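You operate a simulated robot arm through the tools that you are given. There is no shell and no other tool. Be economical: measure what you need, move in short steps, check, and stop when the job is done.

You are at the controls of a simulated two-armed robot. One attempt, no reset.

JOB
Take the red tea towel from the top of the oak linen table and lay it out flat on the stone counter.

It is judged by the outcome, as a careful person would: the job done as asked, and still so three seconds after it is handed in. It fails if anything else is knocked over, pushed out of place, dropped, spilled or broken. Flat cloth is picked up by pressing the open fingertips on it (5 to 10 N) and closing them slowly along it; thin cloth reads only 2 to 8 mm in the jaws.

ROBOT AND FRAMES
Two 7-joint arms with two-finger parallel grippers on one trunk, on a base that drives. Base frame: it is fixed to the floor where the robot stands at the start and does not move with it; the origin is under the middle of the robot, x ahead of it, y to its left, z up. Readings come in m, degrees, newtons and seconds.
The left shoulder is at the start at [0.07, 0.134, 1.051], the right one opposite. Places, roughly: stone counter [2.9, 0.1, 1.1]. Payload 1.57 kg a hand.
The tool frame of a hand sits at the grasp point between the pads (the TCP): z along the fingers, y along the line on which they close. The tips reach 0.03 m beyond it. The gripper opens to 0.08 m. The fingers are 0.017 m wide and 0.012 m thick; the gripper's body (0.04 by 0.082 m) begins 0.08 m behind the TCP.
Orientation is that of the tool frame in the base frame, as a unit quaternion [w, x, y, z]. With the fingers straight down and closing along the base's y, the tool's x points along the base's -x, its y along +y and its z along -z.

CONTROLS
- The arms move only by the tool step_arm. It takes "left_moves", "right_moves" or both (then of equal length, played together; a hand with none holds still); each is a list that holds one entry, the list of rows, each a list of 7 numbers: the opening, from 0 (shut) to 1 (fully open), then the shift along the tool's x, y, z in units of 50 mm (1.0 is 50 mm), then the turn, a rotation vector about the tool's x, y, z in units of 8 degrees (1.0 is 8 degrees). In form: [[[hand, dx, dy, dz, wx, wy, wz], ...]]. A call has 1 to 12 rows; each row shifts and turns the commanded pose from where the row before left it, along the tool's axes as they then stand. A call with a number of a shift or a turn outside -1 to 1 is refused whole. Rows are played at 5 a second. More than 0.05 m and 8.6 degrees between two rows, or a gripper value outside its range, and nothing of the call is played. Where a pose cannot be reached the arm comes as near as it can. A force on the tool above 40 N (or 10 N above the force at the start of the call, whichever is more), or a blocked arm, ends the call early, and 0.2 s more pass. The fingers move at their own pace (about 0.153 m/s each) and stop on an object; they squeeze with about 20 N. The grip force told is the motor's: it shows also when the fingers shut on nothing. Time passes only in rows, and 0.2 s behind the last, so rows that do not move let the fingers close. It gives the time, the measured TCP pose, the force on the tool (base axes), the opening and the grip force at its end, in the units of the frame above (readings bear some noise).
- Cameras (640 x 400 px; columns grow to the right, rows downward): "scene" is now at [0.1274, -0.0008, 1.2601]; the picture's right is [-0.01, -1.00, 0.00], its down [-0.75, 0.01, -0.66] and it looks along [0.66, -0.01, -0.75] (base axes); focal length 275 px, centre (320, 200). "left" rides on the left gripper at [0.072, 0.007, -0.122] in its tool frame; the picture's right is [-0.09, 1.00, 0.00], its down [-0.84, -0.08, -0.54] and it looks along [-0.54, -0.05, 0.84] (tool axes); focal length 238 px, centre (320, 200). "right" rides on the right gripper at [0.072, -0.007, -0.122] in its tool frame; the picture's right is [0.09, 1.00, 0.00], its down [-0.84, 0.08, -0.54] and it looks along [-0.54, 0.05, 0.84] (tool axes); focal length 238 px, centre (320, 200). There is no depth. A picture from a camera that has moved, and an enlarged one, comes with that camera's place and axes in the base frame and with its lens.
- capture(camera): a new picture of that camera. It takes no simulated time.
- raise_lower(by): slides the trunk up (or, below 0, down) by that many m; the arms and the scene camera ride with it, the base frame stays. It gives what a move gives, with no picture.
- base_move(legs): drives the robot by 1 to 6 legs, each [ahead, left, turn to the left] in m, m and degrees, along the robot's own axes; the way and the turn of a leg run together, so that a leg with both is an arc; at most 1.5 m and 180 degrees a leg. The arms and the cameras ride along, it lands a little off, and it stops where it bumps. It gives what a move gives.
- turn_head(pan, tilt): turns the head with the scene camera to pan (to the left, within 86 degrees either way) and tilt (down, from -29 to 69), counted from straight ahead of the robot. It gives what a move gives.
- zoom(camera, box): a new picture of the part [left, top, right, bottom] of that camera's present view, enlarged. It takes no simulated time.
- job_done(): hands the job in; it is judged then, once.

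Go step by step. Nothing tells you exact positions but the pictures and the camera data: compare them with the known pose of the tool, close in by small moves and look again before you grip or let go. The budget is 120 turns and 108 pictures, counting those below and the enlarged ones. Unless the task says otherwise, let go and move clear before handing in, and close with one line.

The tools are called after "Request:" by a JSON object that holds its "name" and its "arguments". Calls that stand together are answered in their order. step_arm: Moves the arms, as the interface text tells. Its arguments: {"type":"object","properties":{"left_moves":{"type":"array"},"right_moves":{"type":"array"}},"required":[]} The other tools are called the same way: raise_lower (by) slides the trunk up or down; base_move (legs) drives the base; turn_head (pan, tilt) turns the head that bears the scene camera; capture (camera) takes a picture; zoom (camera, box) takes an enlarged picture of a part of a camera's view; job_done () hands the job in.

At the start:

```text
clock: 0.0
left_tool_pos: [0.4928, 0.2204, 0.9053]
left_ee_rot: [0.0, 0.001, 1.0, 0.0]
left_wrist_force: [0.3, -0.1, -0.9]
left_grip_width: 0.0798
left_gripper_force: 0.1
right_tool_pos: [0.445, -0.2404, 0.976]
right_ee_rot: [0.0, 0.0, 1.0, 0.0]
right_wrist_force: [0.3, -1.1, -0.3]
right_grip_width: 0.0799
right_gripper_force: 0.0
trunk travel left (down, up): [-0.625, 0.315]
robot x, y, heading: [0.0005, -0.0001, 0.1]
head pan, tilt: [-0.8, 48.7]
```

scene: 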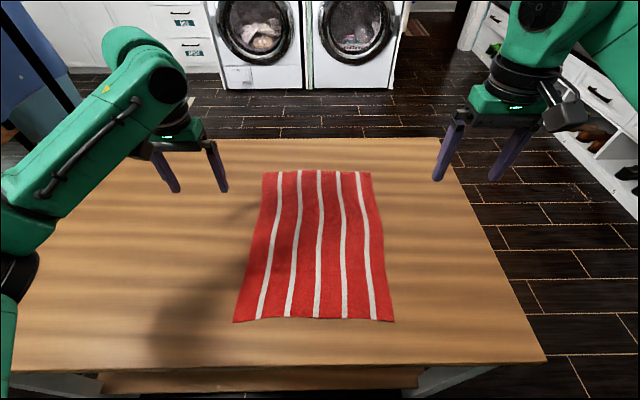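
right: 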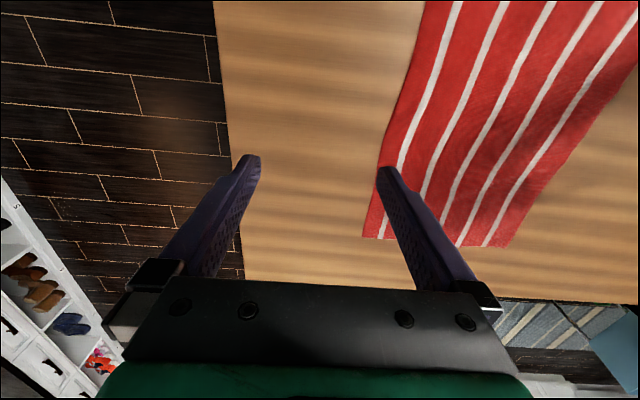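
left: 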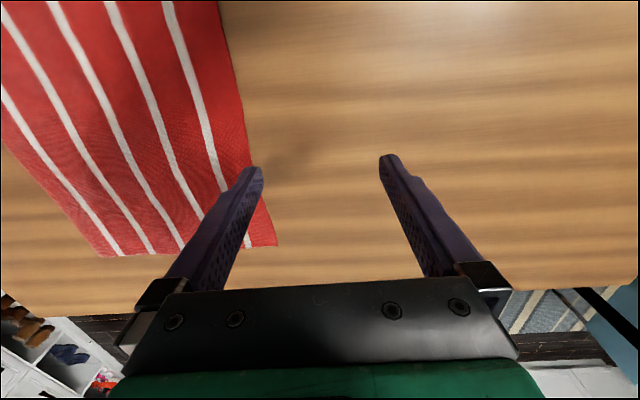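

The towel lies flat at about x 0.30–0.72, y −0.16–0.16 on the table. First I look at the counter and the way to it.

Request:
{"name": "turn_head", "arguments": {"pan": 0, "tilt": 12}}

Request:
{"name": "capture", "arguments": {"camera": "scene"}}

Request:
{"name": "turn_head", "arguments": {"pan": 60, "tilt": 30}}

Request:
{"name": "capture", "arguments": {"camera": "scene"}}

Request:
{"name": "turn_head", "arguments": {"pan": -60, "tilt": 30}}

Request:
{"name": "capture", "arguments": {"camera": "scene"}}

```text
clock: 1.0
left_tool_pos: [0.4917, 0.2201, 0.9061]
left_ee_rot: [0.001, -0.001, 1.0, 0.0]
left_wrist_force: [0.4, -0.6, 1.4]
left_grip_width: 0.08
left_gripper_force: 0.1
right_tool_pos: [0.4457, -0.2389, 0.9775]
right_ee_rot: [0.0, 0.001, 1.0, 0.0]
right_wrist_force: [-0.1, 0.0, 0.1]
right_grip_width: 0.08
right_gripper_force: 0.1
trunk travel left (down, up): [-0.625, 0.315]
robot x, y, heading: [0.0005, 0.0009, -0.1]
head pan, tilt: [0.0, 12.0]
```

```text
104 pictures are left
camera scene: at [0.1425, 0.0003, 1.3168], right [0.0, -1.0, 0.0], down [-0.21, 0.0, -0.98], along [0.98, 0.0, -0.21], focal length 275 px, centre (320, 200)
```

scene: 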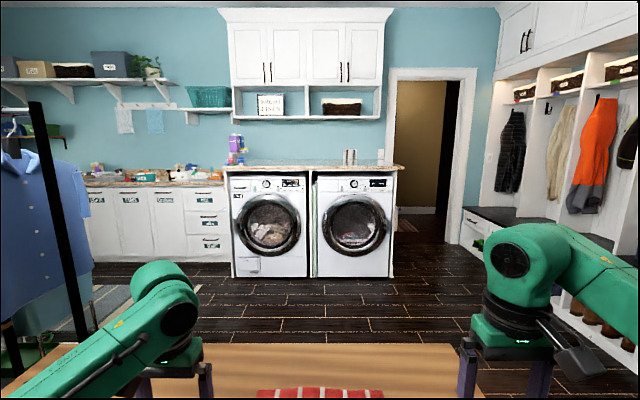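

```text
clock: 2.3
left_tool_pos: [0.4921, 0.2214, 0.9056]
left_ee_rot: [0.0, 0.0, 1.0, 0.0]
left_wrist_force: [-0.2, 0.1, 1.2]
left_grip_width: 0.0799
left_gripper_force: 0.1
right_tool_pos: [0.4463, -0.2392, 0.9764]
right_ee_rot: [0.0, 0.0, 1.0, 0.0]
right_wrist_force: [-0.4, 0.0, 0.0]
right_grip_width: 0.0802
right_gripper_force: 0.0
trunk travel left (down, up): [-0.625, 0.315]
robot x, y, heading: [0.0016, 0.001, 0.1]
head pan, tilt: [60.0, 30.0]
```

```text
103 pictures are left
camera scene: at [0.0945, 0.0786, 1.2878], right [0.87, -0.5, 0.0], down [-0.25, -0.43, -0.87], along [0.43, 0.75, -0.5], focal length 275 px, centre (320, 200)
```

scene: 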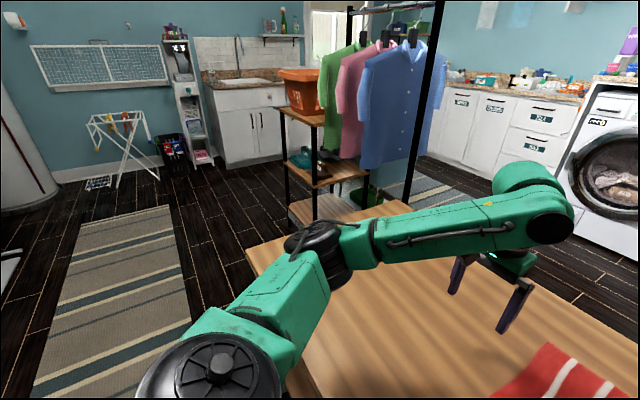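

```text
clock: 4.3
left_tool_pos: [0.4911, 0.2201, 0.9056]
left_ee_rot: [0.0, 0.0, 1.0, 0.0]
left_wrist_force: [0.5, -0.2, 0.3]
left_grip_width: 0.0801
left_gripper_force: 0.1
right_tool_pos: [0.4466, -0.2403, 0.9759]
right_ee_rot: [0.0, 0.001, 1.0, 0.0]
right_wrist_force: [0.1, 0.8, 0.7]
right_grip_width: 0.0799
right_gripper_force: 0.0
trunk travel left (down, up): [-0.625, 0.315]
robot x, y, heading: [0.0006, 0.0002, -0.1]
head pan, tilt: [-60.0, 30.0]
```

```text
102 pictures are left
camera scene: at [0.0945, -0.078, 1.2878], right [-0.87, -0.5, 0.0], down [-0.25, 0.43, -0.87], along [0.43, -0.75, -0.5], focal length 275 px, centre (320, 200)
```

scene: 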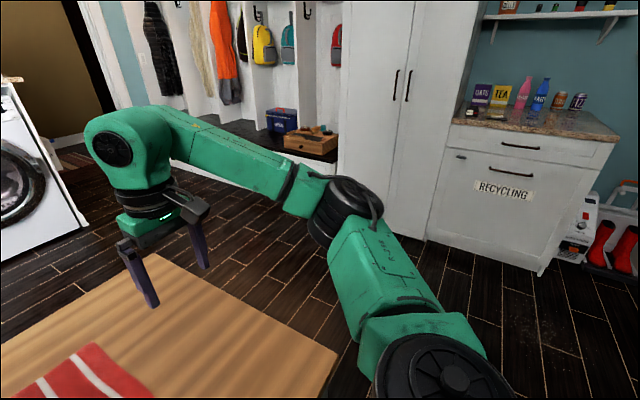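

The counter is the slab above the washers (front edge about x≈2.5, z≈1.1), and the aisle right of the table is wide and clear. I'll go to the table's right side so I can take the towel by its long edge, with a short hang; first leg along the aisle.

Request:
{"name": "base_move", "arguments": {"legs": [[0, -1.05, 0]]}}

Request:
{"name": "turn_head", "arguments": {"pan": 0, "tilt": 25}}

Request:
{"name": "capture", "arguments": {"camera": "scene"}}

```text
clock: 9.7
left_tool_pos: [0.4875, -0.8186, 0.9053]
left_ee_rot: [0.0, 0.006, 1.0, 0.0]
left_wrist_force: [0.3, -0.1, 0.3]
left_grip_width: 0.0798
left_gripper_force: 0.2
right_tool_pos: [0.4355, -1.2795, 0.9763]
right_ee_rot: [0.0, 0.005, 1.0, 0.0]
right_wrist_force: [-0.3, 0.4, -0.3]
right_grip_width: 0.08
right_gripper_force: 0.0
trunk travel left (down, up): [-0.625, 0.315]
robot x, y, heading: [-0.0108, -1.0316, -0.6]
head pan, tilt: [-60.0, 30.0]
```

```text
clock: 11.0
left_tool_pos: [0.4881, -0.8192, 0.9054]
left_ee_rot: [0.0, 0.006, 1.0, 0.0]
left_wrist_force: [0.1, 0.9, -0.7]
left_grip_width: 0.08
left_gripper_force: 0.1
right_tool_pos: [0.436, -1.2799, 0.9763]
right_ee_rot: [0.0, 0.006, 1.0, -0.001]
right_wrist_force: [-0.3, -0.1, 0.6]
right_grip_width: 0.0801
right_gripper_force: 0.1
trunk travel left (down, up): [-0.625, 0.315]
robot x, y, heading: [-0.0085, -1.0328, -0.9]
head pan, tilt: [0.0, 25.0]
```

```text
101 pictures are left
camera scene: at [0.1347, -1.0353, 1.2957], right [-0.01, -1.0, 0.0], down [-0.42, 0.01, -0.91], along [0.91, -0.01, -0.42], focal length 275 px, centre (320, 200)
```

scene: 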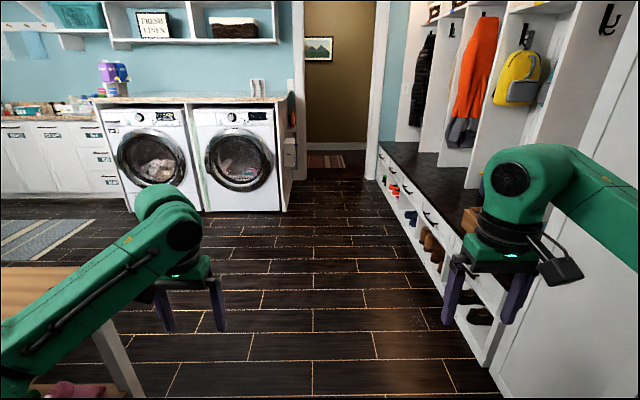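

The aisle is clear. I drive level with the towel and turn to face the table.

Request:
{"name": "base_move", "arguments": {"legs": [[0.52, 0.0, 0], [0, 0, 90.9]]}}

Request:
{"name": "turn_head", "arguments": {"pan": 0, "tilt": 45}}

Request:
{"name": "capture", "arguments": {"camera": "scene"}}

```text
clock: 17.9
left_tool_pos: [0.2712, -0.5559, 0.9059]
left_ee_rot: [0.0, 0.724, -0.69, 0.0]
left_wrist_force: [0.4, 1.0, -1.2]
left_grip_width: 0.0798
left_gripper_force: 0.0
right_tool_pos: [0.7324, -0.5797, 0.9767]
right_ee_rot: [0.0, 0.725, -0.689, 0.001]
right_wrist_force: [0.0, 0.2, 0.2]
right_grip_width: 0.08
right_gripper_force: 0.0
trunk travel left (down, up): [-0.625, 0.315]
robot x, y, heading: [0.5172, -1.0377, 92.7]
head pan, tilt: [0.0, 25.0]
```

```text
clock: 18.8
left_tool_pos: [0.2702, -0.5578, 0.9057]
left_ee_rot: [0.0, 0.724, -0.689, 0.0]
left_wrist_force: [1.1, 1.1, 0.9]
left_grip_width: 0.0799
left_gripper_force: 0.1
right_tool_pos: [0.7341, -0.5786, 0.977]
right_ee_rot: [-0.001, 0.724, -0.689, 0.0]
right_wrist_force: [-0.5, 0.0, -0.5]
right_grip_width: 0.08
right_gripper_force: 0.1
trunk travel left (down, up): [-0.625, 0.315]
robot x, y, heading: [0.5173, -1.0375, 92.7]
head pan, tilt: [0.0, 45.0]
```

```text
100 pictures are left
camera scene: at [0.5083, -0.9052, 1.2652], right [1.0, 0.05, 0.0], down [0.03, -0.71, -0.71], along [-0.04, 0.71, -0.71], focal length 275 px, centre (320, 200)
```

scene: 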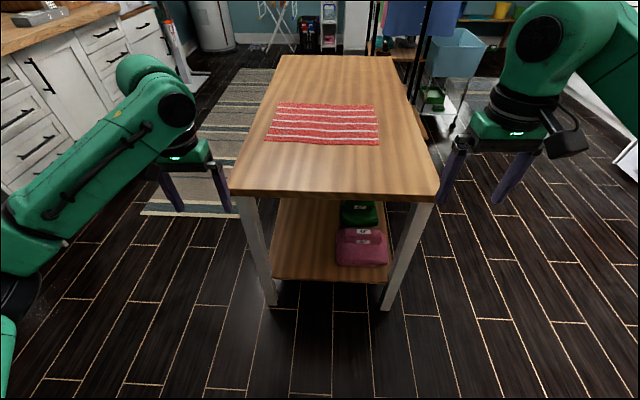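

I'm facing the table with the towel centred ahead; its near long edge is about 0.97 m from my axis and the table edge about 0.70 m. I drive up most of the way.

Request:
{"name": "base_move", "arguments": {"legs": [[0.38, 0.0, 0]]}}

Request:
{"name": "capture", "arguments": {"camera": "scene"}}

```text
clock: 21.2
left_tool_pos: [0.2547, -0.1788, 0.905]
left_ee_rot: [0.0, 0.723, -0.691, 0.0]
left_wrist_force: [-0.1, 0.6, 0.0]
left_grip_width: 0.0801
left_gripper_force: 0.1
right_tool_pos: [0.7176, -0.2032, 0.977]
right_ee_rot: [-0.001, 0.723, -0.69, -0.001]
right_wrist_force: [1.4, -0.3, -0.5]
right_grip_width: 0.0802
right_gripper_force: 0.0
trunk travel left (down, up): [-0.625, 0.315]
robot x, y, heading: [0.498, -0.6575, 92.6]
head pan, tilt: [0.0, 45.0]
```

```text
99 pictures are left
camera scene: at [0.4907, -0.5283, 1.2652], right [1.0, 0.05, 0.0], down [0.03, -0.71, -0.71], along [-0.03, 0.71, -0.71], focal length 275 px, centre (320, 200)
```

scene: 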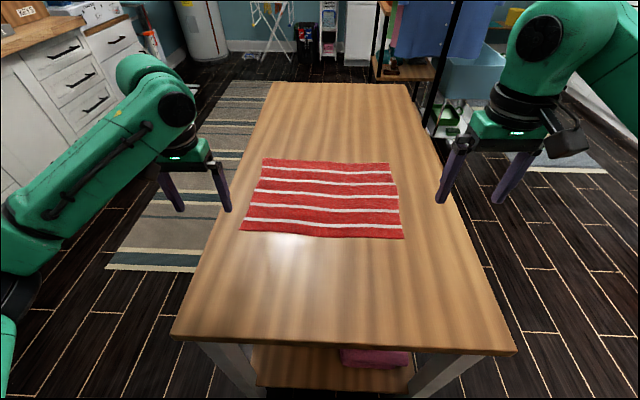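

Now the near corners appear near (0.27, −0.10) and (0.68, −0.10). I check with the wrist cameras.

Request:
{"name": "capture", "arguments": {"camera": "left"}}

Request:
{"name": "capture", "arguments": {"camera": "right"}}

```text
98 pictures are left
camera left: at [0.2523, -0.2509, 1.0273], right [-1.0, 0.05, 0.0], down [0.04, 0.84, 0.54], along [0.03, 0.54, -0.84], focal length 238 px, centre (320, 200)
```

left: 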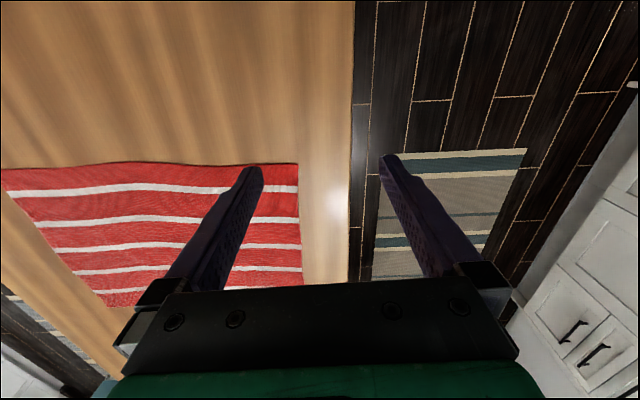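

```text
97 pictures are left
camera right: at [0.7271, -0.2746, 1.0994], right [-0.99, -0.14, 0.0], down [-0.12, 0.83, 0.54], along [-0.07, 0.54, -0.84], focal length 238 px, centre (320, 200)
```

right: 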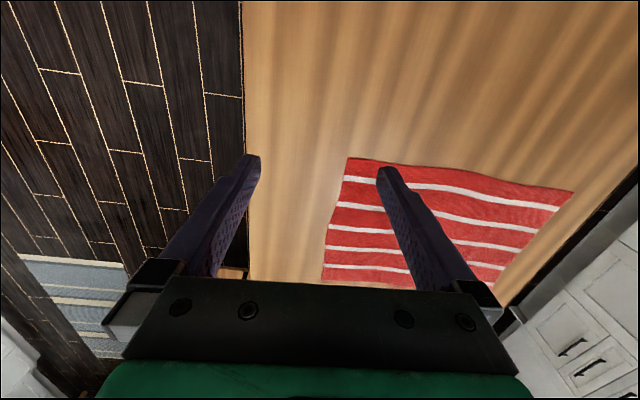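

The two views together put the towel at z≈0.75, with near corners at (0.284, −0.131) and (0.667, −0.136). I bring both hands above points just inside those corners.

Request:
{"name": "step_arm", "arguments": {"left_moves": [[[0.65, -0.34, -0.315, 0.225, 0, 0, 0], [0.65, -0.34, -0.315, 0.225, 0, 0, 0], [0.65, -0.34, -0.315, 0.225, 0, 0, 0], [0.65, -0.34, -0.315, 0.225, 0, 0, 0], [0.65, 0, 0, 0.4, 0, 0, 0], [0.65, 0, 0, 0.3, 0, 0, 0]]], "right_moves": [[[0.65, -0.47, 0.385, 0.5, 0, 0, 0], [0.65, -0.47, 0.385, 0.5, 0, 0, 0], [0.65, -0.47, 0.385, 0.5, 0, 0, 0], [0.65, -0.47, 0.385, 0.5, 0, 0, 0], [0.65, 0, 0, 0.6, 0, 0, 0], [0.65, 0, 0, 0.5, 0, 0, 0]]]}}

Request:
{"name": "capture", "arguments": {"camera": "left"}}

Request:
{"name": "capture", "arguments": {"camera": "right"}}

```text
clock: 22.6
left_tool_pos: [0.3141, -0.1052, 0.8252]
left_ee_rot: [0.0, 0.722, -0.691, 0.001]
left_wrist_force: [-0.3, 0.7, -0.6]
left_grip_width: 0.0519
left_gripper_force: 0.0
right_tool_pos: [0.6361, -0.1091, 0.8225]
right_ee_rot: [0.0, 0.723, -0.691, 0.0]
right_wrist_force: [0.8, -0.6, 0.5]
right_grip_width: 0.0521
right_gripper_force: 0.1
trunk travel left (down, up): [-0.625, 0.315]
robot x, y, heading: [0.4977, -0.6605, 92.6]
head pan, tilt: [0.0, 45.0]
```

```text
96 pictures are left
camera left: at [0.3118, -0.177, 0.9477], right [-1.0, 0.05, 0.0], down [0.04, 0.84, 0.54], along [0.02, 0.54, -0.84], focal length 238 px, centre (320, 200)
```

left: 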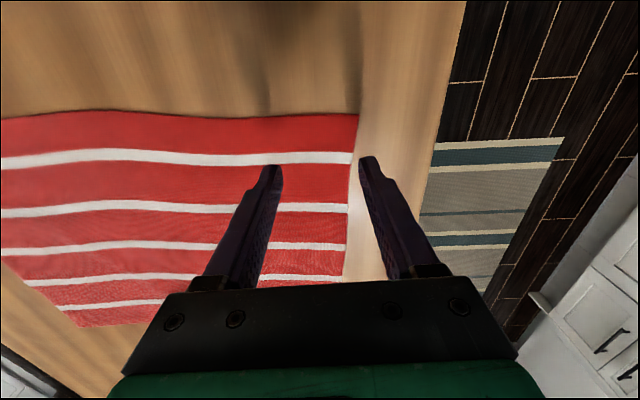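

```text
95 pictures are left
camera right: at [0.6458, -0.1799, 0.945], right [-0.99, -0.14, 0.0], down [-0.12, 0.83, 0.54], along [-0.07, 0.54, -0.84], focal length 238 px, centre (320, 200)
```

right: 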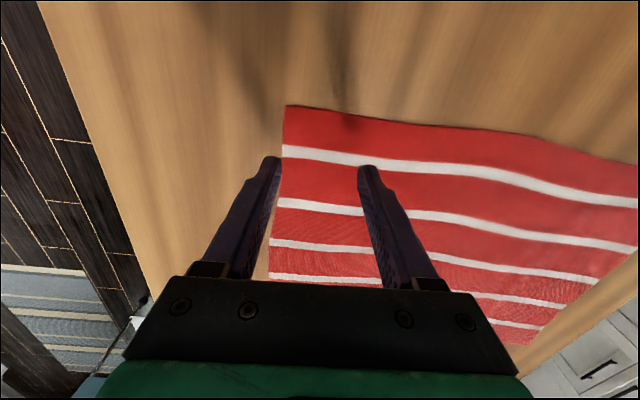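

Both hands are close to right; outer fingers sit on the very edge, so I shift each 1 cm inward and lower toward contact.

Request:
{"name": "step_arm", "arguments": {"left_moves": [[[0.65, 0, -0.2, 0.3, 0, 0, 0], [0.65, 0, 0, 0.2, 0, 0, 0], [0.65, 0, 0, 0.2, 0, 0, 0]]], "right_moves": [[[0.65, 0, 0.2, 0.25, 0, 0, 0], [0.65, 0, 0, 0.2, 0, 0, 0], [0.65, 0, 0, 0.2, 0, 0, 0]]]}}

Request:
{"name": "capture", "arguments": {"camera": "left"}}

```text
clock: 23.4
left_tool_pos: [0.3255, -0.1087, 0.7914]
left_ee_rot: [-0.001, 0.723, -0.691, 0.0]
left_wrist_force: [-0.3, 0.5, 1.9]
left_grip_width: 0.0518
left_gripper_force: 0.1
right_tool_pos: [0.625, -0.1118, 0.7917]
right_ee_rot: [-0.001, 0.724, -0.69, -0.001]
right_wrist_force: [0.4, 2.3, 7.6]
right_grip_width: 0.052
right_gripper_force: 0.1
trunk travel left (down, up): [-0.625, 0.315]
robot x, y, heading: [0.5022, -0.6586, 92.7]
head pan, tilt: [0.0, 45.0]
```

```text
94 pictures are left
camera left: at [0.323, -0.1803, 0.9131], right [-1.0, 0.05, 0.0], down [0.04, 0.84, 0.54], along [0.03, 0.54, -0.84], focal length 238 px, centre (320, 200)
```

left: 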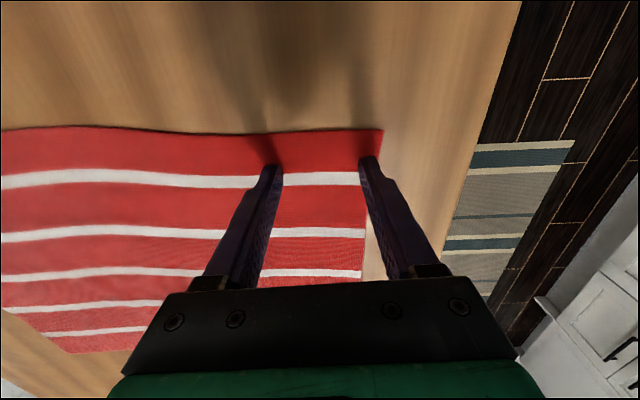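

The right fingertips touch with 7.6 N and the left just touch; a hair lower with the left, holding the right.

Request:
{"name": "step_arm", "arguments": {"left_moves": [[[0.65, 0, 0, 0.06, 0, 0, 0], [0.65, 0, 0, 0, 0, 0, 0]]]}}

```text
clock: 24.0
left_tool_pos: [0.3256, -0.1086, 0.7921]
left_ee_rot: [-0.002, 0.723, -0.691, -0.002]
left_wrist_force: [1.0, 3.9, 18.6]
left_grip_width: 0.052
left_gripper_force: 0.1
right_tool_pos: [0.6264, -0.1133, 0.7917]
right_ee_rot: [0.0, 0.724, -0.69, -0.001]
right_wrist_force: [-1.2, 2.2, 6.8]
right_grip_width: 0.0518
right_gripper_force: 0.1
trunk travel left (down, up): [-0.625, 0.315]
robot x, y, heading: [0.4986, -0.6607, 92.6]
head pan, tilt: [0.0, 45.0]
```

Left presses too hard (18.6 N), so I back it off 2 mm.

Request:
{"name": "step_arm", "arguments": {"left_moves": [[[0.65, 0, 0, -0.04, 0, 0, 0], [0.65, 0, 0, 0, 0, 0, 0]]]}}

```text
clock: 24.6
left_tool_pos: [0.3245, -0.1092, 0.7916]
left_ee_rot: [-0.001, 0.723, -0.691, -0.002]
left_wrist_force: [1.4, 3.6, 12.3]
left_grip_width: 0.0515
left_gripper_force: 0.2
right_tool_pos: [0.6266, -0.1127, 0.7922]
right_ee_rot: [0.0, 0.723, -0.69, -0.002]
right_wrist_force: [-1.5, 2.1, 9.3]
right_grip_width: 0.0517
right_gripper_force: 0.1
trunk travel left (down, up): [-0.625, 0.315]
robot x, y, heading: [0.4976, -0.6625, 92.9]
head pan, tilt: [0.0, 45.0]
```

Close to range. I back off a touch more on the left and close both slowly.

Request:
{"name": "step_arm", "arguments": {"left_moves": [[[0.6, 0, 0, -0.02, 0, 0, 0], [0.54, 0, 0, 0, 0, 0, 0], [0.47, 0, 0, 0, 0, 0, 0], [0.4, 0, 0, 0, 0, 0, 0], [0.33, 0, 0, 0, 0, 0, 0], [0.26, 0, 0, 0, 0, 0, 0], [0.19, 0, 0, 0, 0, 0, 0], [0.12, 0, 0, 0, 0, 0, 0], [0.06, 0, 0, 0, 0, 0, 0], [0, 0, 0, 0, 0, 0, 0], [0, 0, 0, 0, 0, 0, 0]]], "right_moves": [[[0.6, 0, 0, 0, 0, 0, 0], [0.54, 0, 0, 0, 0, 0, 0], [0.47, 0, 0, 0, 0, 0, 0], [0.4, 0, 0, 0, 0, 0, 0], [0.33, 0, 0, 0, 0, 0, 0], [0.26, 0, 0, 0, 0, 0, 0], [0.19, 0, 0, 0, 0, 0, 0], [0.12, 0, 0, 0, 0, 0, 0], [0.06, 0, 0, 0, 0, 0, 0], [0, 0, 0, 0, 0, 0, 0], [0, 0, 0, 0, 0, 0, 0]]]}}

Request:
{"name": "capture", "arguments": {"camera": "left"}}

Request:
{"name": "capture", "arguments": {"camera": "right"}}

```text
clock: 27.0
left_tool_pos: [0.325, -0.1083, 0.7915]
left_ee_rot: [-0.001, 0.723, -0.691, 0.0]
left_wrist_force: [4.2, -0.6, -0.1]
left_grip_width: 0.0021
left_gripper_force: 19.8
right_tool_pos: [0.6253, -0.1126, 0.7917]
right_ee_rot: [-0.001, 0.723, -0.69, -0.001]
right_wrist_force: [-2.9, 1.6, 16.1]
right_grip_width: 0.0023
right_gripper_force: 19.5
trunk travel left (down, up): [-0.625, 0.315]
robot x, y, heading: [0.4947, -0.659, 92.7]
head pan, tilt: [0.0, 45.0]
```

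```text
93 pictures are left
camera left: at [0.3222, -0.181, 0.9135], right [-1.0, 0.05, 0.0], down [0.04, 0.84, 0.54], along [0.03, 0.54, -0.84], focal length 238 px, centre (320, 200)
```

left: 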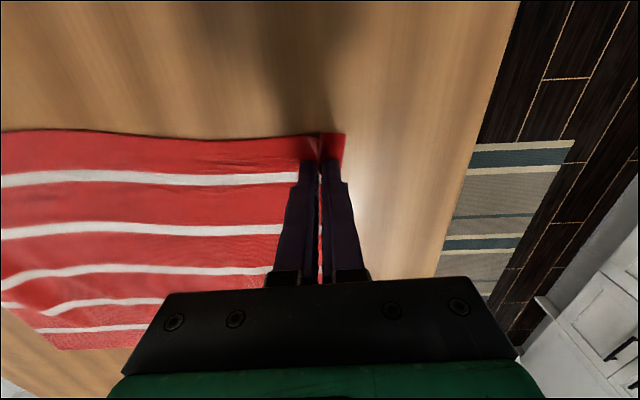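

```text
92 pictures are left
camera right: at [0.6358, -0.1842, 0.9139], right [-0.99, -0.14, 0.0], down [-0.12, 0.83, 0.54], along [-0.08, 0.54, -0.84], focal length 238 px, centre (320, 200)
```

right: 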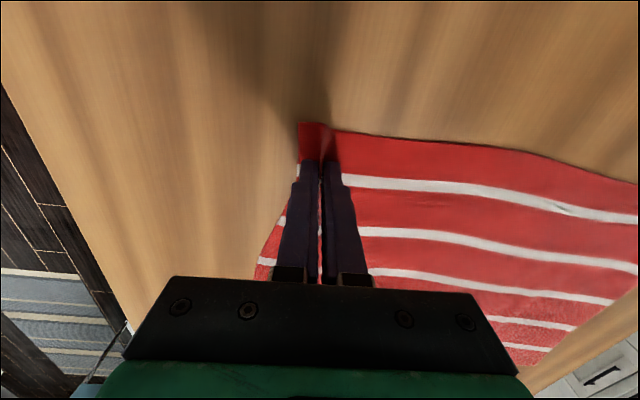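

Both corners are pinched (2 mm of cloth in each jaw). I raise the trunk fully so the towel comes off the table.

Request:
{"name": "raise_lower", "arguments": {"by": 0.1}}

Request:
{"name": "capture", "arguments": {"camera": "scene"}}

```text
clock: 28.3
left_tool_pos: [0.3244, -0.1079, 0.8903]
left_ee_rot: [0.0, 0.723, -0.691, 0.0]
left_wrist_force: [4.0, 0.3, -0.7]
left_grip_width: 0.0022
left_gripper_force: 19.5
right_tool_pos: [0.6257, -0.1102, 0.8895]
right_ee_rot: [0.0, 0.723, -0.691, 0.0]
right_wrist_force: [-4.8, 0.7, -0.7]
right_grip_width: 0.0024
right_gripper_force: 20.6
trunk travel left (down, up): [-0.725, 0.215]
robot x, y, heading: [0.5026, -0.6587, 92.8]
head pan, tilt: [0.0, 45.0]
```

```text
91 pictures are left
camera scene: at [0.4907, -0.5277, 1.3651], right [1.0, 0.05, 0.0], down [0.03, -0.71, -0.71], along [-0.03, 0.71, -0.71], focal length 275 px, centre (320, 200)
```

scene: 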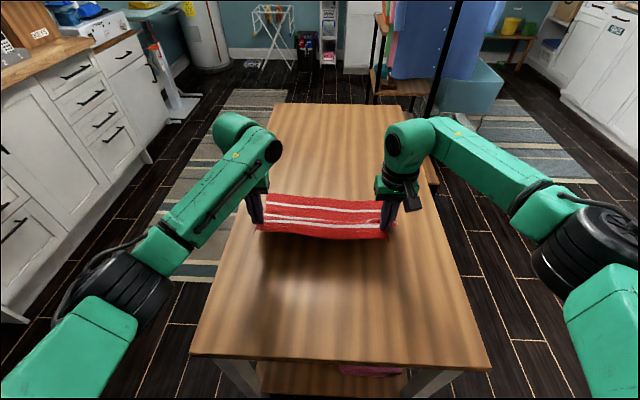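

Both corners hold and the edge between the hands is taut. I raise the rest of the way.

Request:
{"name": "raise_lower", "arguments": {"by": 0.215}}

Request:
{"name": "capture", "arguments": {"camera": "scene"}}

```text
clock: 30.6
left_tool_pos: [0.3247, -0.1064, 1.1054]
left_ee_rot: [0.0, 0.723, -0.691, 0.001]
left_wrist_force: [4.4, 0.0, 0.3]
left_grip_width: 0.0024
left_gripper_force: 20.4
right_tool_pos: [0.6257, -0.1115, 1.104]
right_ee_rot: [-0.001, 0.724, -0.69, 0.0]
right_wrist_force: [-4.0, 0.3, 0.8]
right_grip_width: 0.0024
right_gripper_force: 20.3
trunk travel left (down, up): [-0.94, 0.0]
robot x, y, heading: [0.495, -0.6591, 92.7]
head pan, tilt: [0.0, 45.0]
```

```text
90 pictures are left
camera scene: at [0.4907, -0.528, 1.5801], right [1.0, 0.05, 0.0], down [0.03, -0.71, -0.71], along [-0.03, 0.71, -0.71], focal length 275 px, centre (320, 200)
```

scene: 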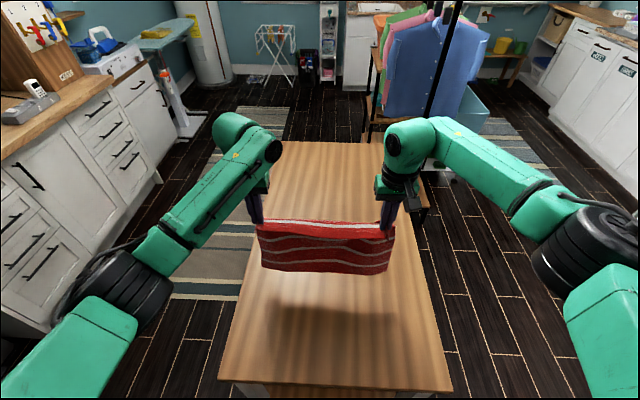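

The towel hangs freely and clean. I back away from the table and turn to the counter.

Request:
{"name": "base_move", "arguments": {"legs": [[-0.45, 0, 0], [0, 0, -92.7]]}}

Request:
{"name": "turn_head", "arguments": {"pan": 20, "tilt": 20}}

Request:
{"name": "capture", "arguments": {"camera": "scene"}}

```text
clock: 37.2
left_tool_pos: [1.0759, -0.9471, 1.1059]
left_ee_rot: [0.0, -0.013, 1.0, 0.001]
left_wrist_force: [-0.2, -4.0, -0.3]
left_grip_width: 0.0022
left_gripper_force: 20.4
right_tool_pos: [1.0657, -1.2472, 1.1044]
right_ee_rot: [0.0, -0.014, 1.0, 0.0]
right_wrist_force: [0.2, 3.5, -0.5]
right_grip_width: 0.0021
right_gripper_force: 20.0
trunk travel left (down, up): [-0.94, 0.0]
robot x, y, heading: [0.521, -1.1092, 1.6]
head pan, tilt: [0.0, 45.0]
```

```text
clock: 38.1
left_tool_pos: [1.0763, -0.9469, 1.1048]
left_ee_rot: [0.0, -0.013, 1.0, 0.0]
left_wrist_force: [0.5, -3.8, 0.2]
left_grip_width: 0.002
left_gripper_force: 19.3
right_tool_pos: [1.0666, -1.2491, 1.104]
right_ee_rot: [0.0, -0.014, 1.0, 0.001]
right_wrist_force: [0.6, 4.1, -0.7]
right_grip_width: 0.0025
right_gripper_force: 20.2
trunk travel left (down, up): [-0.94, 0.0]
robot x, y, heading: [0.5201, -1.1101, 1.4]
head pan, tilt: [20.0, 20.0]
```

```text
89 pictures are left
camera scene: at [0.656, -1.0747, 1.6187], right [0.37, -0.93, 0.0], down [-0.32, -0.13, -0.94], along [0.87, 0.34, -0.34], focal length 275 px, centre (320, 200)
```

scene: 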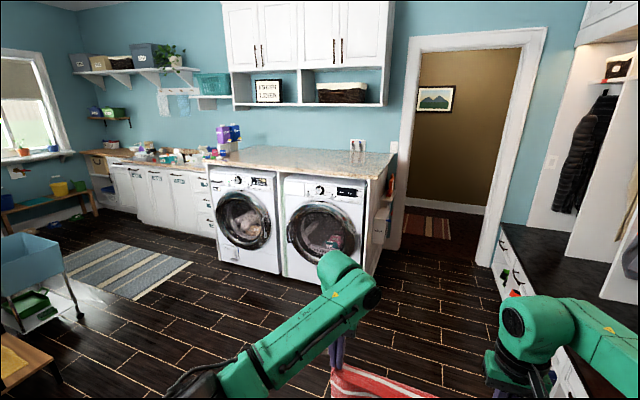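

The counter is clear apart from the bottles at its left end. I drive ahead past the table, then left in front of the washers.

Request:
{"name": "base_move", "arguments": {"legs": [[1.1, 0, -1.4], [0, 1.1, 0]]}}

Request:
{"name": "turn_head", "arguments": {"pan": 0, "tilt": 30}}

Request:
{"name": "capture", "arguments": {"camera": "scene"}}

```text
clock: 49.0
left_tool_pos: [2.1313, 0.2064, 1.1059]
left_ee_rot: [0.0, -0.027, 1.0, 0.0]
left_wrist_force: [0.3, -4.3, 0.2]
left_grip_width: 0.0023
left_gripper_force: 19.8
right_tool_pos: [2.1312, -0.0943, 1.1054]
right_ee_rot: [0.0, -0.029, 1.0, 0.0]
right_wrist_force: [-0.2, 4.4, -0.8]
right_grip_width: 0.0022
right_gripper_force: 19.8
trunk travel left (down, up): [-0.94, 0.0]
robot x, y, heading: [1.5808, 0.0241, 3.3]
head pan, tilt: [20.0, 20.0]
```

```text
clock: 49.8
left_tool_pos: [2.1322, 0.207, 1.1053]
left_ee_rot: [0.001, -0.028, 1.0, -0.001]
left_wrist_force: [-0.2, -3.0, 0.3]
left_grip_width: 0.002
left_gripper_force: 20.0
right_tool_pos: [2.1318, -0.0932, 1.1049]
right_ee_rot: [0.0, -0.029, 1.0, 0.0]
right_wrist_force: [-0.7, 3.3, -0.1]
right_grip_width: 0.0023
right_gripper_force: 19.9
trunk travel left (down, up): [-0.94, 0.0]
robot x, y, heading: [1.5797, 0.0283, 3.3]
head pan, tilt: [0.0, 30.0]
```

```text
88 pictures are left
camera scene: at [1.7198, 0.0365, 1.6028], right [0.06, -1.0, 0.0], down [-0.5, -0.03, -0.87], along [0.86, 0.05, -0.5], focal length 275 px, centre (320, 200)
```

scene: 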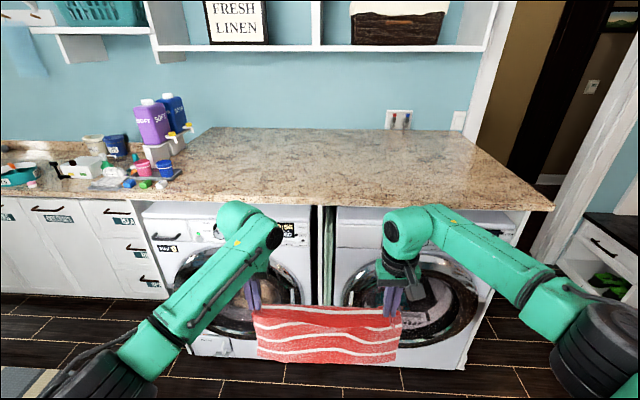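

The counter is about 1 m ahead and its middle is empty; the towel hangs below its edge, so I raise both hands with the arms by 0.35 m while drawing them in.

Request:
{"name": "step_arm", "arguments": {"left_moves": [[[0, 0.28, 0, -0.9, 0, 0, 0], [0, 0.28, 0, -0.9, 0, 0, 0], [0, 0.28, 0, -0.9, 0, 0, 0], [0, 0.28, 0, -0.9, 0, 0, 0], [0, 0.28, 0, -0.9, 0, 0, 0], [0, 0.28, 0, -0.9, 0, 0, 0], [0, 0.28, 0, -0.9, 0, 0, 0], [0, 0.28, 0, -0.9, 0, 0, 0]]], "right_moves": [[[0, 0.28, 0, -0.9, 0, 0, 0], [0, 0.28, 0, -0.9, 0, 0, 0], [0, 0.28, 0, -0.9, 0, 0, 0], [0, 0.28, 0, -0.9, 0, 0, 0], [0, 0.28, 0, -0.9, 0, 0, 0], [0, 0.28, 0, -0.9, 0, 0, 0], [0, 0.28, 0, -0.9, 0, 0, 0], [0, 0.28, 0, -0.9, 0, 0, 0]]]}}

Request:
{"name": "capture", "arguments": {"camera": "scene"}}

```text
clock: 51.6
left_tool_pos: [2.0123, 0.1983, 1.4673]
left_ee_rot: [0.002, -0.028, 1.0, -0.001]
left_wrist_force: [-0.1, -1.9, -0.1]
left_grip_width: 0.0018
left_gripper_force: 19.8
right_tool_pos: [2.0142, -0.0982, 1.4655]
right_ee_rot: [0.003, -0.029, 1.0, 0.001]
right_wrist_force: [-0.2, 0.5, -0.7]
right_grip_width: 0.0025
right_gripper_force: 20.3
trunk travel left (down, up): [-0.94, 0.0]
robot x, y, heading: [1.5803, 0.028, 3.2]
head pan, tilt: [0.0, 30.0]
```

```text
87 pictures are left
camera scene: at [1.714, 0.0354, 1.6032], right [0.06, -1.0, 0.0], down [-0.5, -0.03, -0.87], along [0.87, 0.05, -0.5], focal length 275 px, centre (320, 200)
```

scene: 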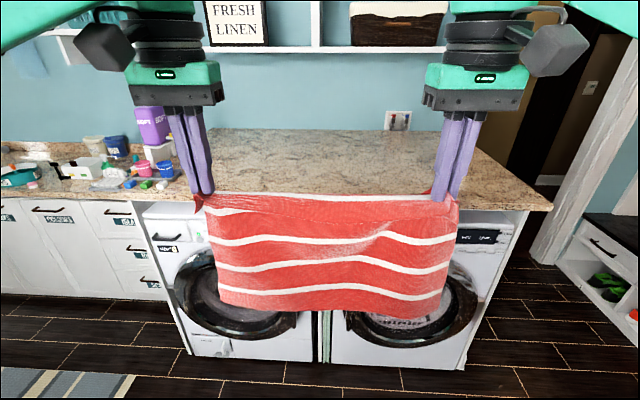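

The towel hangs at z≈1.17–1.44, above the counter top. I drive nearer, straightening the heading, and re-measure the counter edge.

Request:
{"name": "base_move", "arguments": {"legs": [[0.35, 0, -3.2]]}}

Request:
{"name": "turn_head", "arguments": {"pan": 0, "tilt": 45}}

Request:
{"name": "capture", "arguments": {"camera": "scene"}}

Request:
{"name": "capture", "arguments": {"camera": "left"}}

```text
clock: 53.9
left_tool_pos: [2.378, 0.1905, 1.4666]
left_ee_rot: [0.002, -0.004, 1.0, 0.0]
left_wrist_force: [-0.2, -1.4, 0.3]
left_grip_width: 0.002
left_gripper_force: 19.7
right_tool_pos: [2.3644, -0.1066, 1.4649]
right_ee_rot: [0.002, -0.005, 1.0, 0.0]
right_wrist_force: [0.3, 1.7, -0.4]
right_grip_width: 0.0023
right_gripper_force: 20.6
trunk travel left (down, up): [-0.94, 0.0]
robot x, y, heading: [1.9343, 0.0405, 0.3]
head pan, tilt: [0.0, 30.0]
```

```text
clock: 54.7
left_tool_pos: [2.3799, 0.1903, 1.466]
left_ee_rot: [0.001, -0.005, 1.0, 0.0]
left_wrist_force: [-0.6, -0.9, 0.1]
left_grip_width: 0.0021
left_gripper_force: 19.7
right_tool_pos: [2.3673, -0.1052, 1.4638]
right_ee_rot: [0.001, -0.006, 1.0, 0.0]
right_wrist_force: [0.0, 1.2, 0.0]
right_grip_width: 0.0021
right_gripper_force: 20.3
trunk travel left (down, up): [-0.94, 0.0]
robot x, y, heading: [1.9318, 0.0343, 0.5]
head pan, tilt: [0.0, 45.0]
```

```text
86 pictures are left
camera scene: at [2.0648, 0.041, 1.5803], right [0.01, -1.0, 0.0], down [-0.71, -0.01, -0.71], along [0.71, 0.01, -0.71], focal length 275 px, centre (320, 200)
```

scene: 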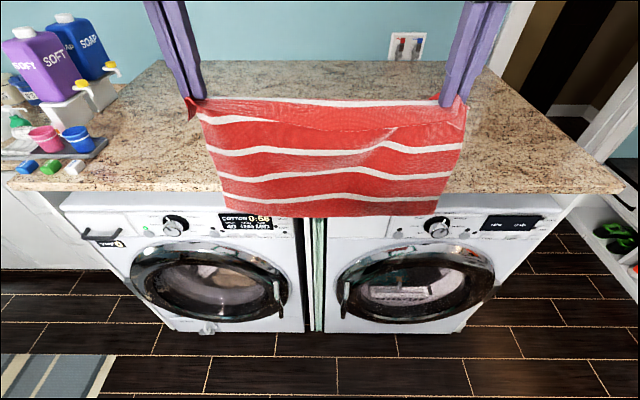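

```text
85 pictures are left
camera left: at [2.3093, 0.197, 1.5871], right [0.08, 1.0, 0.0], down [0.84, -0.07, 0.54], along [0.54, -0.05, -0.84], focal length 238 px, centre (320, 200)
```

left: 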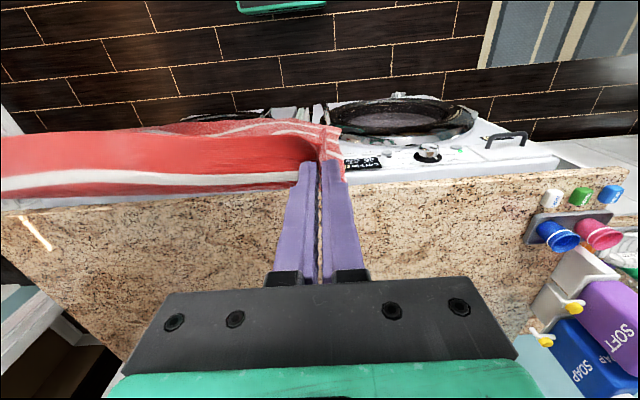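

The counter top is at z≈1.1 with its front edge at x≈2.585, and the bottles sit well left (y>0.65). I drive up so the towel hangs over the counter, edging slightly right for clearance.

Request:
{"name": "base_move", "arguments": {"legs": [[0.32, -0.07, -0.4]]}}

Request:
{"name": "turn_head", "arguments": {"pan": 0, "tilt": 55}}

Request:
{"name": "capture", "arguments": {"camera": "scene"}}

```text
clock: 56.9
left_tool_pos: [2.6939, 0.1201, 1.467]
left_ee_rot: [0.002, -0.002, 1.0, -0.001]
left_wrist_force: [-0.1, -1.5, 0.0]
left_grip_width: 0.0019
left_gripper_force: 20.2
right_tool_pos: [2.6803, -0.1752, 1.4641]
right_ee_rot: [0.001, -0.003, 1.0, 0.0]
right_wrist_force: [-1.2, 1.9, 0.6]
right_grip_width: 0.0026
right_gripper_force: 19.8
trunk travel left (down, up): [-0.94, 0.0]
robot x, y, heading: [2.2552, -0.0308, 0.4]
head pan, tilt: [0.0, 45.0]
```

```text
clock: 57.6
left_tool_pos: [2.6959, 0.119, 1.4664]
left_ee_rot: [0.001, -0.002, 1.0, -0.001]
left_wrist_force: [0.2, -0.3, -0.3]
left_grip_width: 0.0022
left_gripper_force: 20.0
right_tool_pos: [2.681, -0.1769, 1.4639]
right_ee_rot: [0.001, -0.002, 1.0, 0.0]
right_wrist_force: [0.6, 1.3, 0.6]
right_grip_width: 0.0021
right_gripper_force: 20.0
trunk travel left (down, up): [-0.94, 0.0]
robot x, y, heading: [2.2494, -0.0304, 0.5]
head pan, tilt: [0.0, 55.0]
```

```text
84 pictures are left
camera scene: at [2.371, -0.0284, 1.5669], right [0.0, -1.0, 0.0], down [-0.82, 0.0, -0.57], along [0.57, 0.0, -0.82], focal length 275 px, centre (320, 200)
```

scene: 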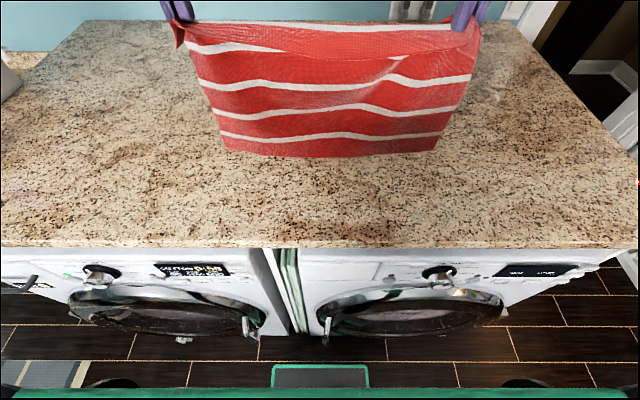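

The edge is confirmed at x≈2.60 and the towel is over the counter. I edge 6 cm closer and then extend both hands forward.

Request:
{"name": "base_move", "arguments": {"legs": [[0.06, 0, 0]]}}

Request:
{"name": "step_arm", "arguments": {"left_moves": [[[0, -0.5, 0, 0, 0, 0, 0], [0, -0.6, 0, 0, 0, 0, 0], [0, -0.6, 0, 0, 0, 0, 0], [0, -0.6, 0, 0, 0, 0, 0], [0, -0.6, 0, 0, 0, 0, 0], [0, 0, 0, 0, 0, 0, 0], [0, 0, 0, 0, 0, 0, 0]]], "right_moves": [[[0, -0.6, 0, 0, 0, 0, 0], [0, -0.7, 0, 0, 0, 0, 0], [0, -0.7, 0, 0, 0, 0, 0], [0, -0.6, 0, 0, 0, 0, 0], [0, -0.6, 0, 0, 0, 0, 0], [0, 0, 0, 0, 0, 0, 0], [0, 0, 0, 0, 0, 0, 0]]]}}

Request:
{"name": "capture", "arguments": {"camera": "scene"}}

```text
clock: 58.5
left_tool_pos: [2.743, 0.1207, 1.4703]
left_ee_rot: [0.005, -0.002, 1.0, 0.0]
left_wrist_force: [-0.9, -0.8, 0.7]
left_grip_width: 0.0022
left_gripper_force: 19.8
right_tool_pos: [2.7285, -0.1769, 1.468]
right_ee_rot: [0.005, -0.003, 1.0, 0.0]
right_wrist_force: [-0.6, 1.1, -0.4]
right_grip_width: 0.0021
right_gripper_force: 20.0
trunk travel left (down, up): [-0.94, 0.0]
robot x, y, heading: [2.3113, -0.0306, 0.4]
head pan, tilt: [0.0, 55.0]
```

```text
clock: 60.1
left_tool_pos: [2.8367, 0.1098, 1.4468]
left_ee_rot: [0.001, -0.001, 1.0, -0.001]
left_wrist_force: [-1.0, -0.6, 0.5]
left_grip_width: 0.0023
left_gripper_force: 19.9
left hand out of reach, approached as far as the arm can: row 3, 4, 5
right_tool_pos: [2.8374, -0.1691, 1.4272]
right_ee_rot: [0.002, -0.003, 1.0, 0.001]
right_wrist_force: [0.2, 0.2, -0.1]
right_grip_width: 0.0022
right_gripper_force: 20.0
right hand out of reach, approached as far as the arm can: row 3, 4, 5
trunk travel left (down, up): [-0.94, 0.0]
robot x, y, heading: [2.3085, -0.0262, 0.3]
head pan, tilt: [0.0, 55.0]
```

```text
83 pictures are left
camera scene: at [2.4311, -0.0294, 1.5667], right [0.0, -1.0, 0.0], down [-0.82, 0.0, -0.57], along [0.57, 0.0, -0.82], focal length 275 px, centre (320, 200)
```

scene: 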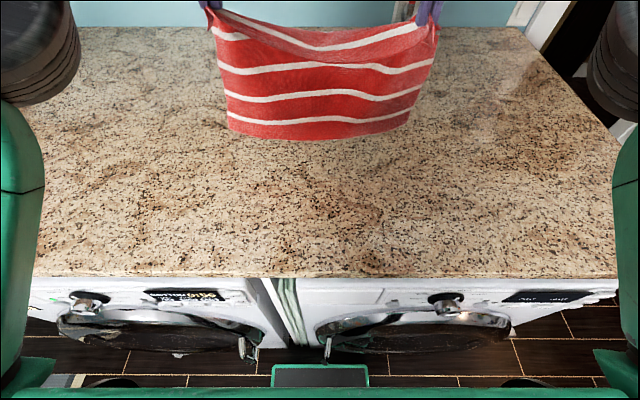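

Both hands are at the limit of reach at this height; lowering will give more reach. I lower both by 0.1 m and look.

Request:
{"name": "step_arm", "arguments": {"left_moves": [[[0, 0, 0.1, 0.4, 0, 0, 0], [0, 0, 0, 0.4, 0, 0, 0], [0, 0, 0, 0.4, 0, 0, 0], [0, 0, 0, 0.4, 0, 0, 0], [0, 0, 0, 0.4, 0, 0, 0]]], "right_moves": [[[0, 0, -0.1, 0.4, 0, 0, 0], [0, 0, 0, 0.4, 0, 0, 0], [0, 0, 0, 0.4, 0, 0, 0], [0, 0, 0, 0.4, 0, 0, 0], [0, 0, 0, 0.4, 0, 0, 0]]]}}

Request:
{"name": "capture", "arguments": {"camera": "scene"}}

```text
clock: 61.3
left_tool_pos: [2.8382, 0.1172, 1.3487]
left_ee_rot: [0.0, -0.002, 1.0, -0.001]
left_wrist_force: [-0.1, -0.6, -0.2]
left_grip_width: 0.002
left_gripper_force: 19.5
right_tool_pos: [2.8391, -0.1765, 1.3253]
right_ee_rot: [0.001, -0.004, 1.0, 0.001]
right_wrist_force: [0.0, -0.9, -0.1]
right_grip_width: 0.0022
right_gripper_force: 20.0
trunk travel left (down, up): [-0.94, 0.0]
robot x, y, heading: [2.3124, -0.0255, 0.3]
head pan, tilt: [0.0, 55.0]
```

```text
82 pictures are left
camera scene: at [2.4323, -0.028, 1.5667], right [0.0, -1.0, 0.0], down [-0.82, 0.0, -0.57], along [0.57, 0.0, -0.82], focal length 275 px, centre (320, 200)
```

scene: 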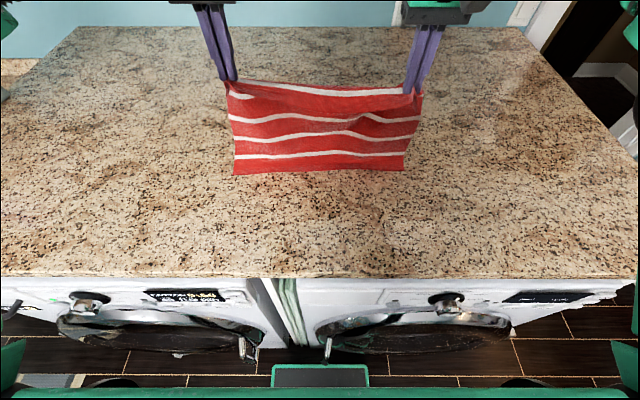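

The hem is just touching the counter at x≈2.83. I want it a bit deeper, so I move both hands forward about 6 cm at equal height.

Request:
{"name": "step_arm", "arguments": {"left_moves": [[[0, -0.3, 0, -0.2, 0, 0, 0], [0, -0.3, 0, 0, 0, 0, 0], [0, -0.3, 0, 0, 0, 0, 0], [0, -0.3, 0, 0, 0, 0, 0], [0, 0, 0, 0, 0, 0, 0]]], "right_moves": [[[0, -0.3, 0, -0.67, 0, 0, 0], [0, -0.3, 0, 0, 0, 0, 0], [0, -0.3, 0, 0, 0, 0, 0], [0, -0.3, 0, 0, 0, 0, 0], [0, 0, 0, 0, 0, 0, 0]]]}}

Request:
{"name": "capture", "arguments": {"camera": "scene"}}

```text
clock: 62.5
left_tool_pos: [2.8891, 0.1227, 1.3549]
left_ee_rot: [0.001, -0.001, 1.0, -0.001]
left_wrist_force: [-1.5, 0.0, -0.2]
left_grip_width: 0.0023
left_gripper_force: 19.6
left hand out of reach, approached as far as the arm can: row 4
right_tool_pos: [2.8742, -0.1656, 1.3532]
right_ee_rot: [0.001, -0.003, 1.0, -0.001]
right_wrist_force: [0.1, 0.6, -0.7]
right_grip_width: 0.002
right_gripper_force: 20.3
right hand out of reach, approached as far as the arm can: row 3, 4
trunk travel left (down, up): [-0.94, 0.0]
robot x, y, heading: [2.3105, -0.0313, 0.1]
head pan, tilt: [0.0, 55.0]
```

```text
81 pictures are left
camera scene: at [2.4312, -0.0258, 1.5667], right [0.01, -1.0, 0.0], down [-0.82, -0.01, -0.57], along [0.57, 0.0, -0.82], focal length 275 px, centre (320, 200)
```

scene: 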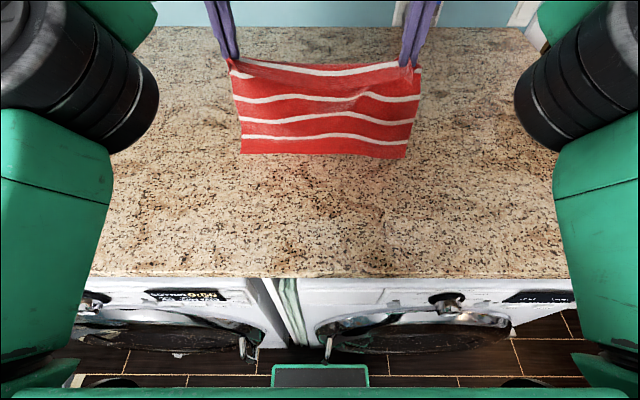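

Hands are at x≈2.88, z≈1.354 with the hem just above the stone. I set the hem down and lay the first half by moving down and back together.

Request:
{"name": "step_arm", "arguments": {"left_moves": [[[0, 0.1, 0.06, 0.5, 0, 0, 0], [0, 0.48, 0, 0.38, 0, 0, 0], [0, 0.48, 0, 0.38, 0, 0, 0], [0, 0.44, 0, 0.38, 0, 0, 0], [0, 0.42, 0, 0.38, 0, 0, 0]]], "right_moves": [[[0, 0, -0.06, 0.5, 0, 0, 0], [0, 0.4, 0, 0.38, 0, 0, 0], [0, 0.4, 0, 0.38, 0, 0, 0], [0, 0.42, 0, 0.38, 0, 0, 0], [0, 0.42, 0, 0.38, 0, 0, 0]]]}}

Request:
{"name": "capture", "arguments": {"camera": "scene"}}

```text
clock: 63.7
left_tool_pos: [2.793, 0.1228, 1.2546]
left_ee_rot: [0.001, -0.002, 1.0, -0.001]
left_wrist_force: [-0.1, 0.4, 0.6]
left_grip_width: 0.0021
left_gripper_force: 19.8
right_tool_pos: [2.7934, -0.1697, 1.2494]
right_ee_rot: [0.0, -0.003, 1.0, 0.001]
right_wrist_force: [-0.1, -0.2, -0.6]
right_grip_width: 0.0019
right_gripper_force: 19.7
trunk travel left (down, up): [-0.94, 0.0]
robot x, y, heading: [2.3091, -0.0285, 0.4]
head pan, tilt: [0.0, 55.0]
```

```text
80 pictures are left
camera scene: at [2.4308, -0.0283, 1.5669], right [0.0, -1.0, 0.0], down [-0.82, 0.0, -0.57], along [0.57, 0.0, -0.82], focal length 275 px, centre (320, 200)
```

scene: 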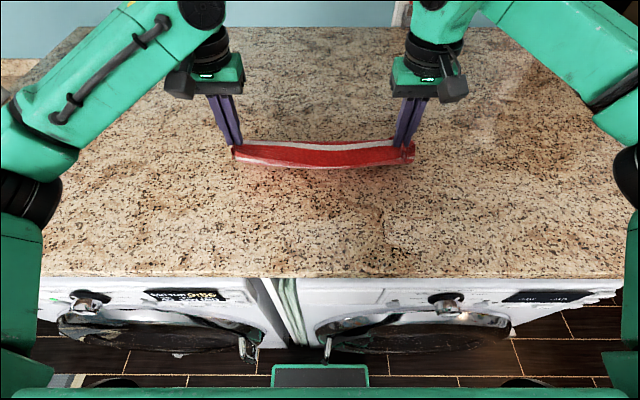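

The towel's far part now lies behind the held edge. I check it with a wrist camera before going on.

Request:
{"name": "capture", "arguments": {"camera": "left"}}

```text
79 pictures are left
camera left: at [2.7219, 0.1292, 1.3764], right [0.09, 1.0, 0.0], down [0.84, -0.07, 0.54], along [0.54, -0.05, -0.84], focal length 238 px, centre (320, 200)
```

left: 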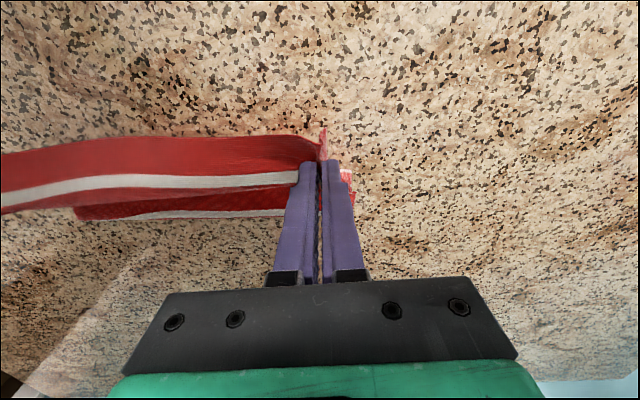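

The hem lies straight at x≈2.9 beyond the hands. I continue down and back.

Request:
{"name": "step_arm", "arguments": {"left_moves": [[[0, 0.4, 0, 0.36, 0, 0, 0], [0, 0.4, 0, 0.34, 0, 0, 0], [0, 0.4, 0, 0.34, 0, 0, 0], [0, 0.4, 0, 0.34, 0, 0, 0], [0, 0.4, 0, 0.34, 0, 0, 0]]], "right_moves": [[[0, 0.4, 0, 0.3, 0, 0, 0], [0, 0.4, 0, 0.34, 0, 0, 0], [0, 0.4, 0, 0.34, 0, 0, 0], [0, 0.4, 0, 0.34, 0, 0, 0], [0, 0.4, 0, 0.34, 0, 0, 0]]]}}

Request:
{"name": "capture", "arguments": {"camera": "scene"}}

Request:
{"name": "capture", "arguments": {"camera": "left"}}

```text
clock: 64.9
left_tool_pos: [2.69, 0.1215, 1.1709]
left_ee_rot: [0.002, -0.003, 1.0, -0.001]
left_wrist_force: [-0.5, 0.6, -0.7]
left_grip_width: 0.0019
left_gripper_force: 20.3
right_tool_pos: [2.691, -0.1751, 1.1691]
right_ee_rot: [0.002, -0.003, 1.0, 0.001]
right_wrist_force: [-0.1, 0.5, 0.0]
right_grip_width: 0.0023
right_gripper_force: 20.1
trunk travel left (down, up): [-0.94, 0.0]
robot x, y, heading: [2.3141, -0.0325, 0.5]
head pan, tilt: [0.0, 55.0]
```

```text
78 pictures are left
camera scene: at [2.4292, -0.0283, 1.567], right [0.0, -1.0, 0.0], down [-0.82, 0.0, -0.57], along [0.57, 0.0, -0.82], focal length 275 px, centre (320, 200)
```

scene: 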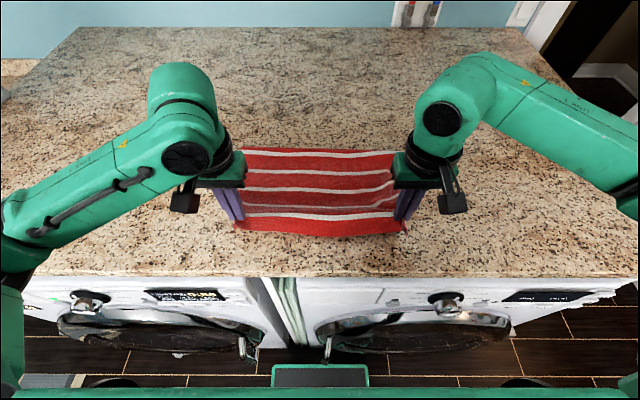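

```text
77 pictures are left
camera left: at [2.619, 0.1282, 1.2922], right [0.09, 1.0, 0.0], down [0.84, -0.07, 0.54], along [0.54, -0.05, -0.84], focal length 238 px, centre (320, 200)
```

left: 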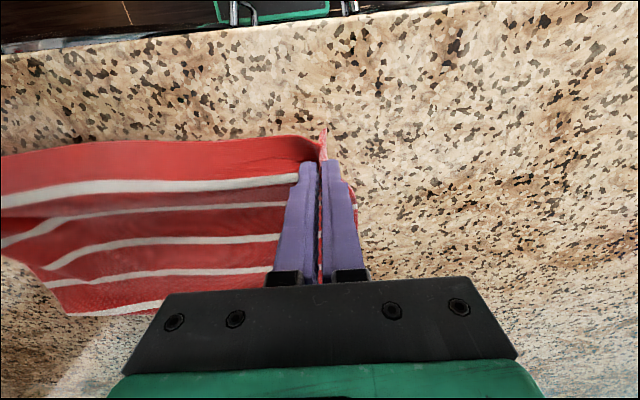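

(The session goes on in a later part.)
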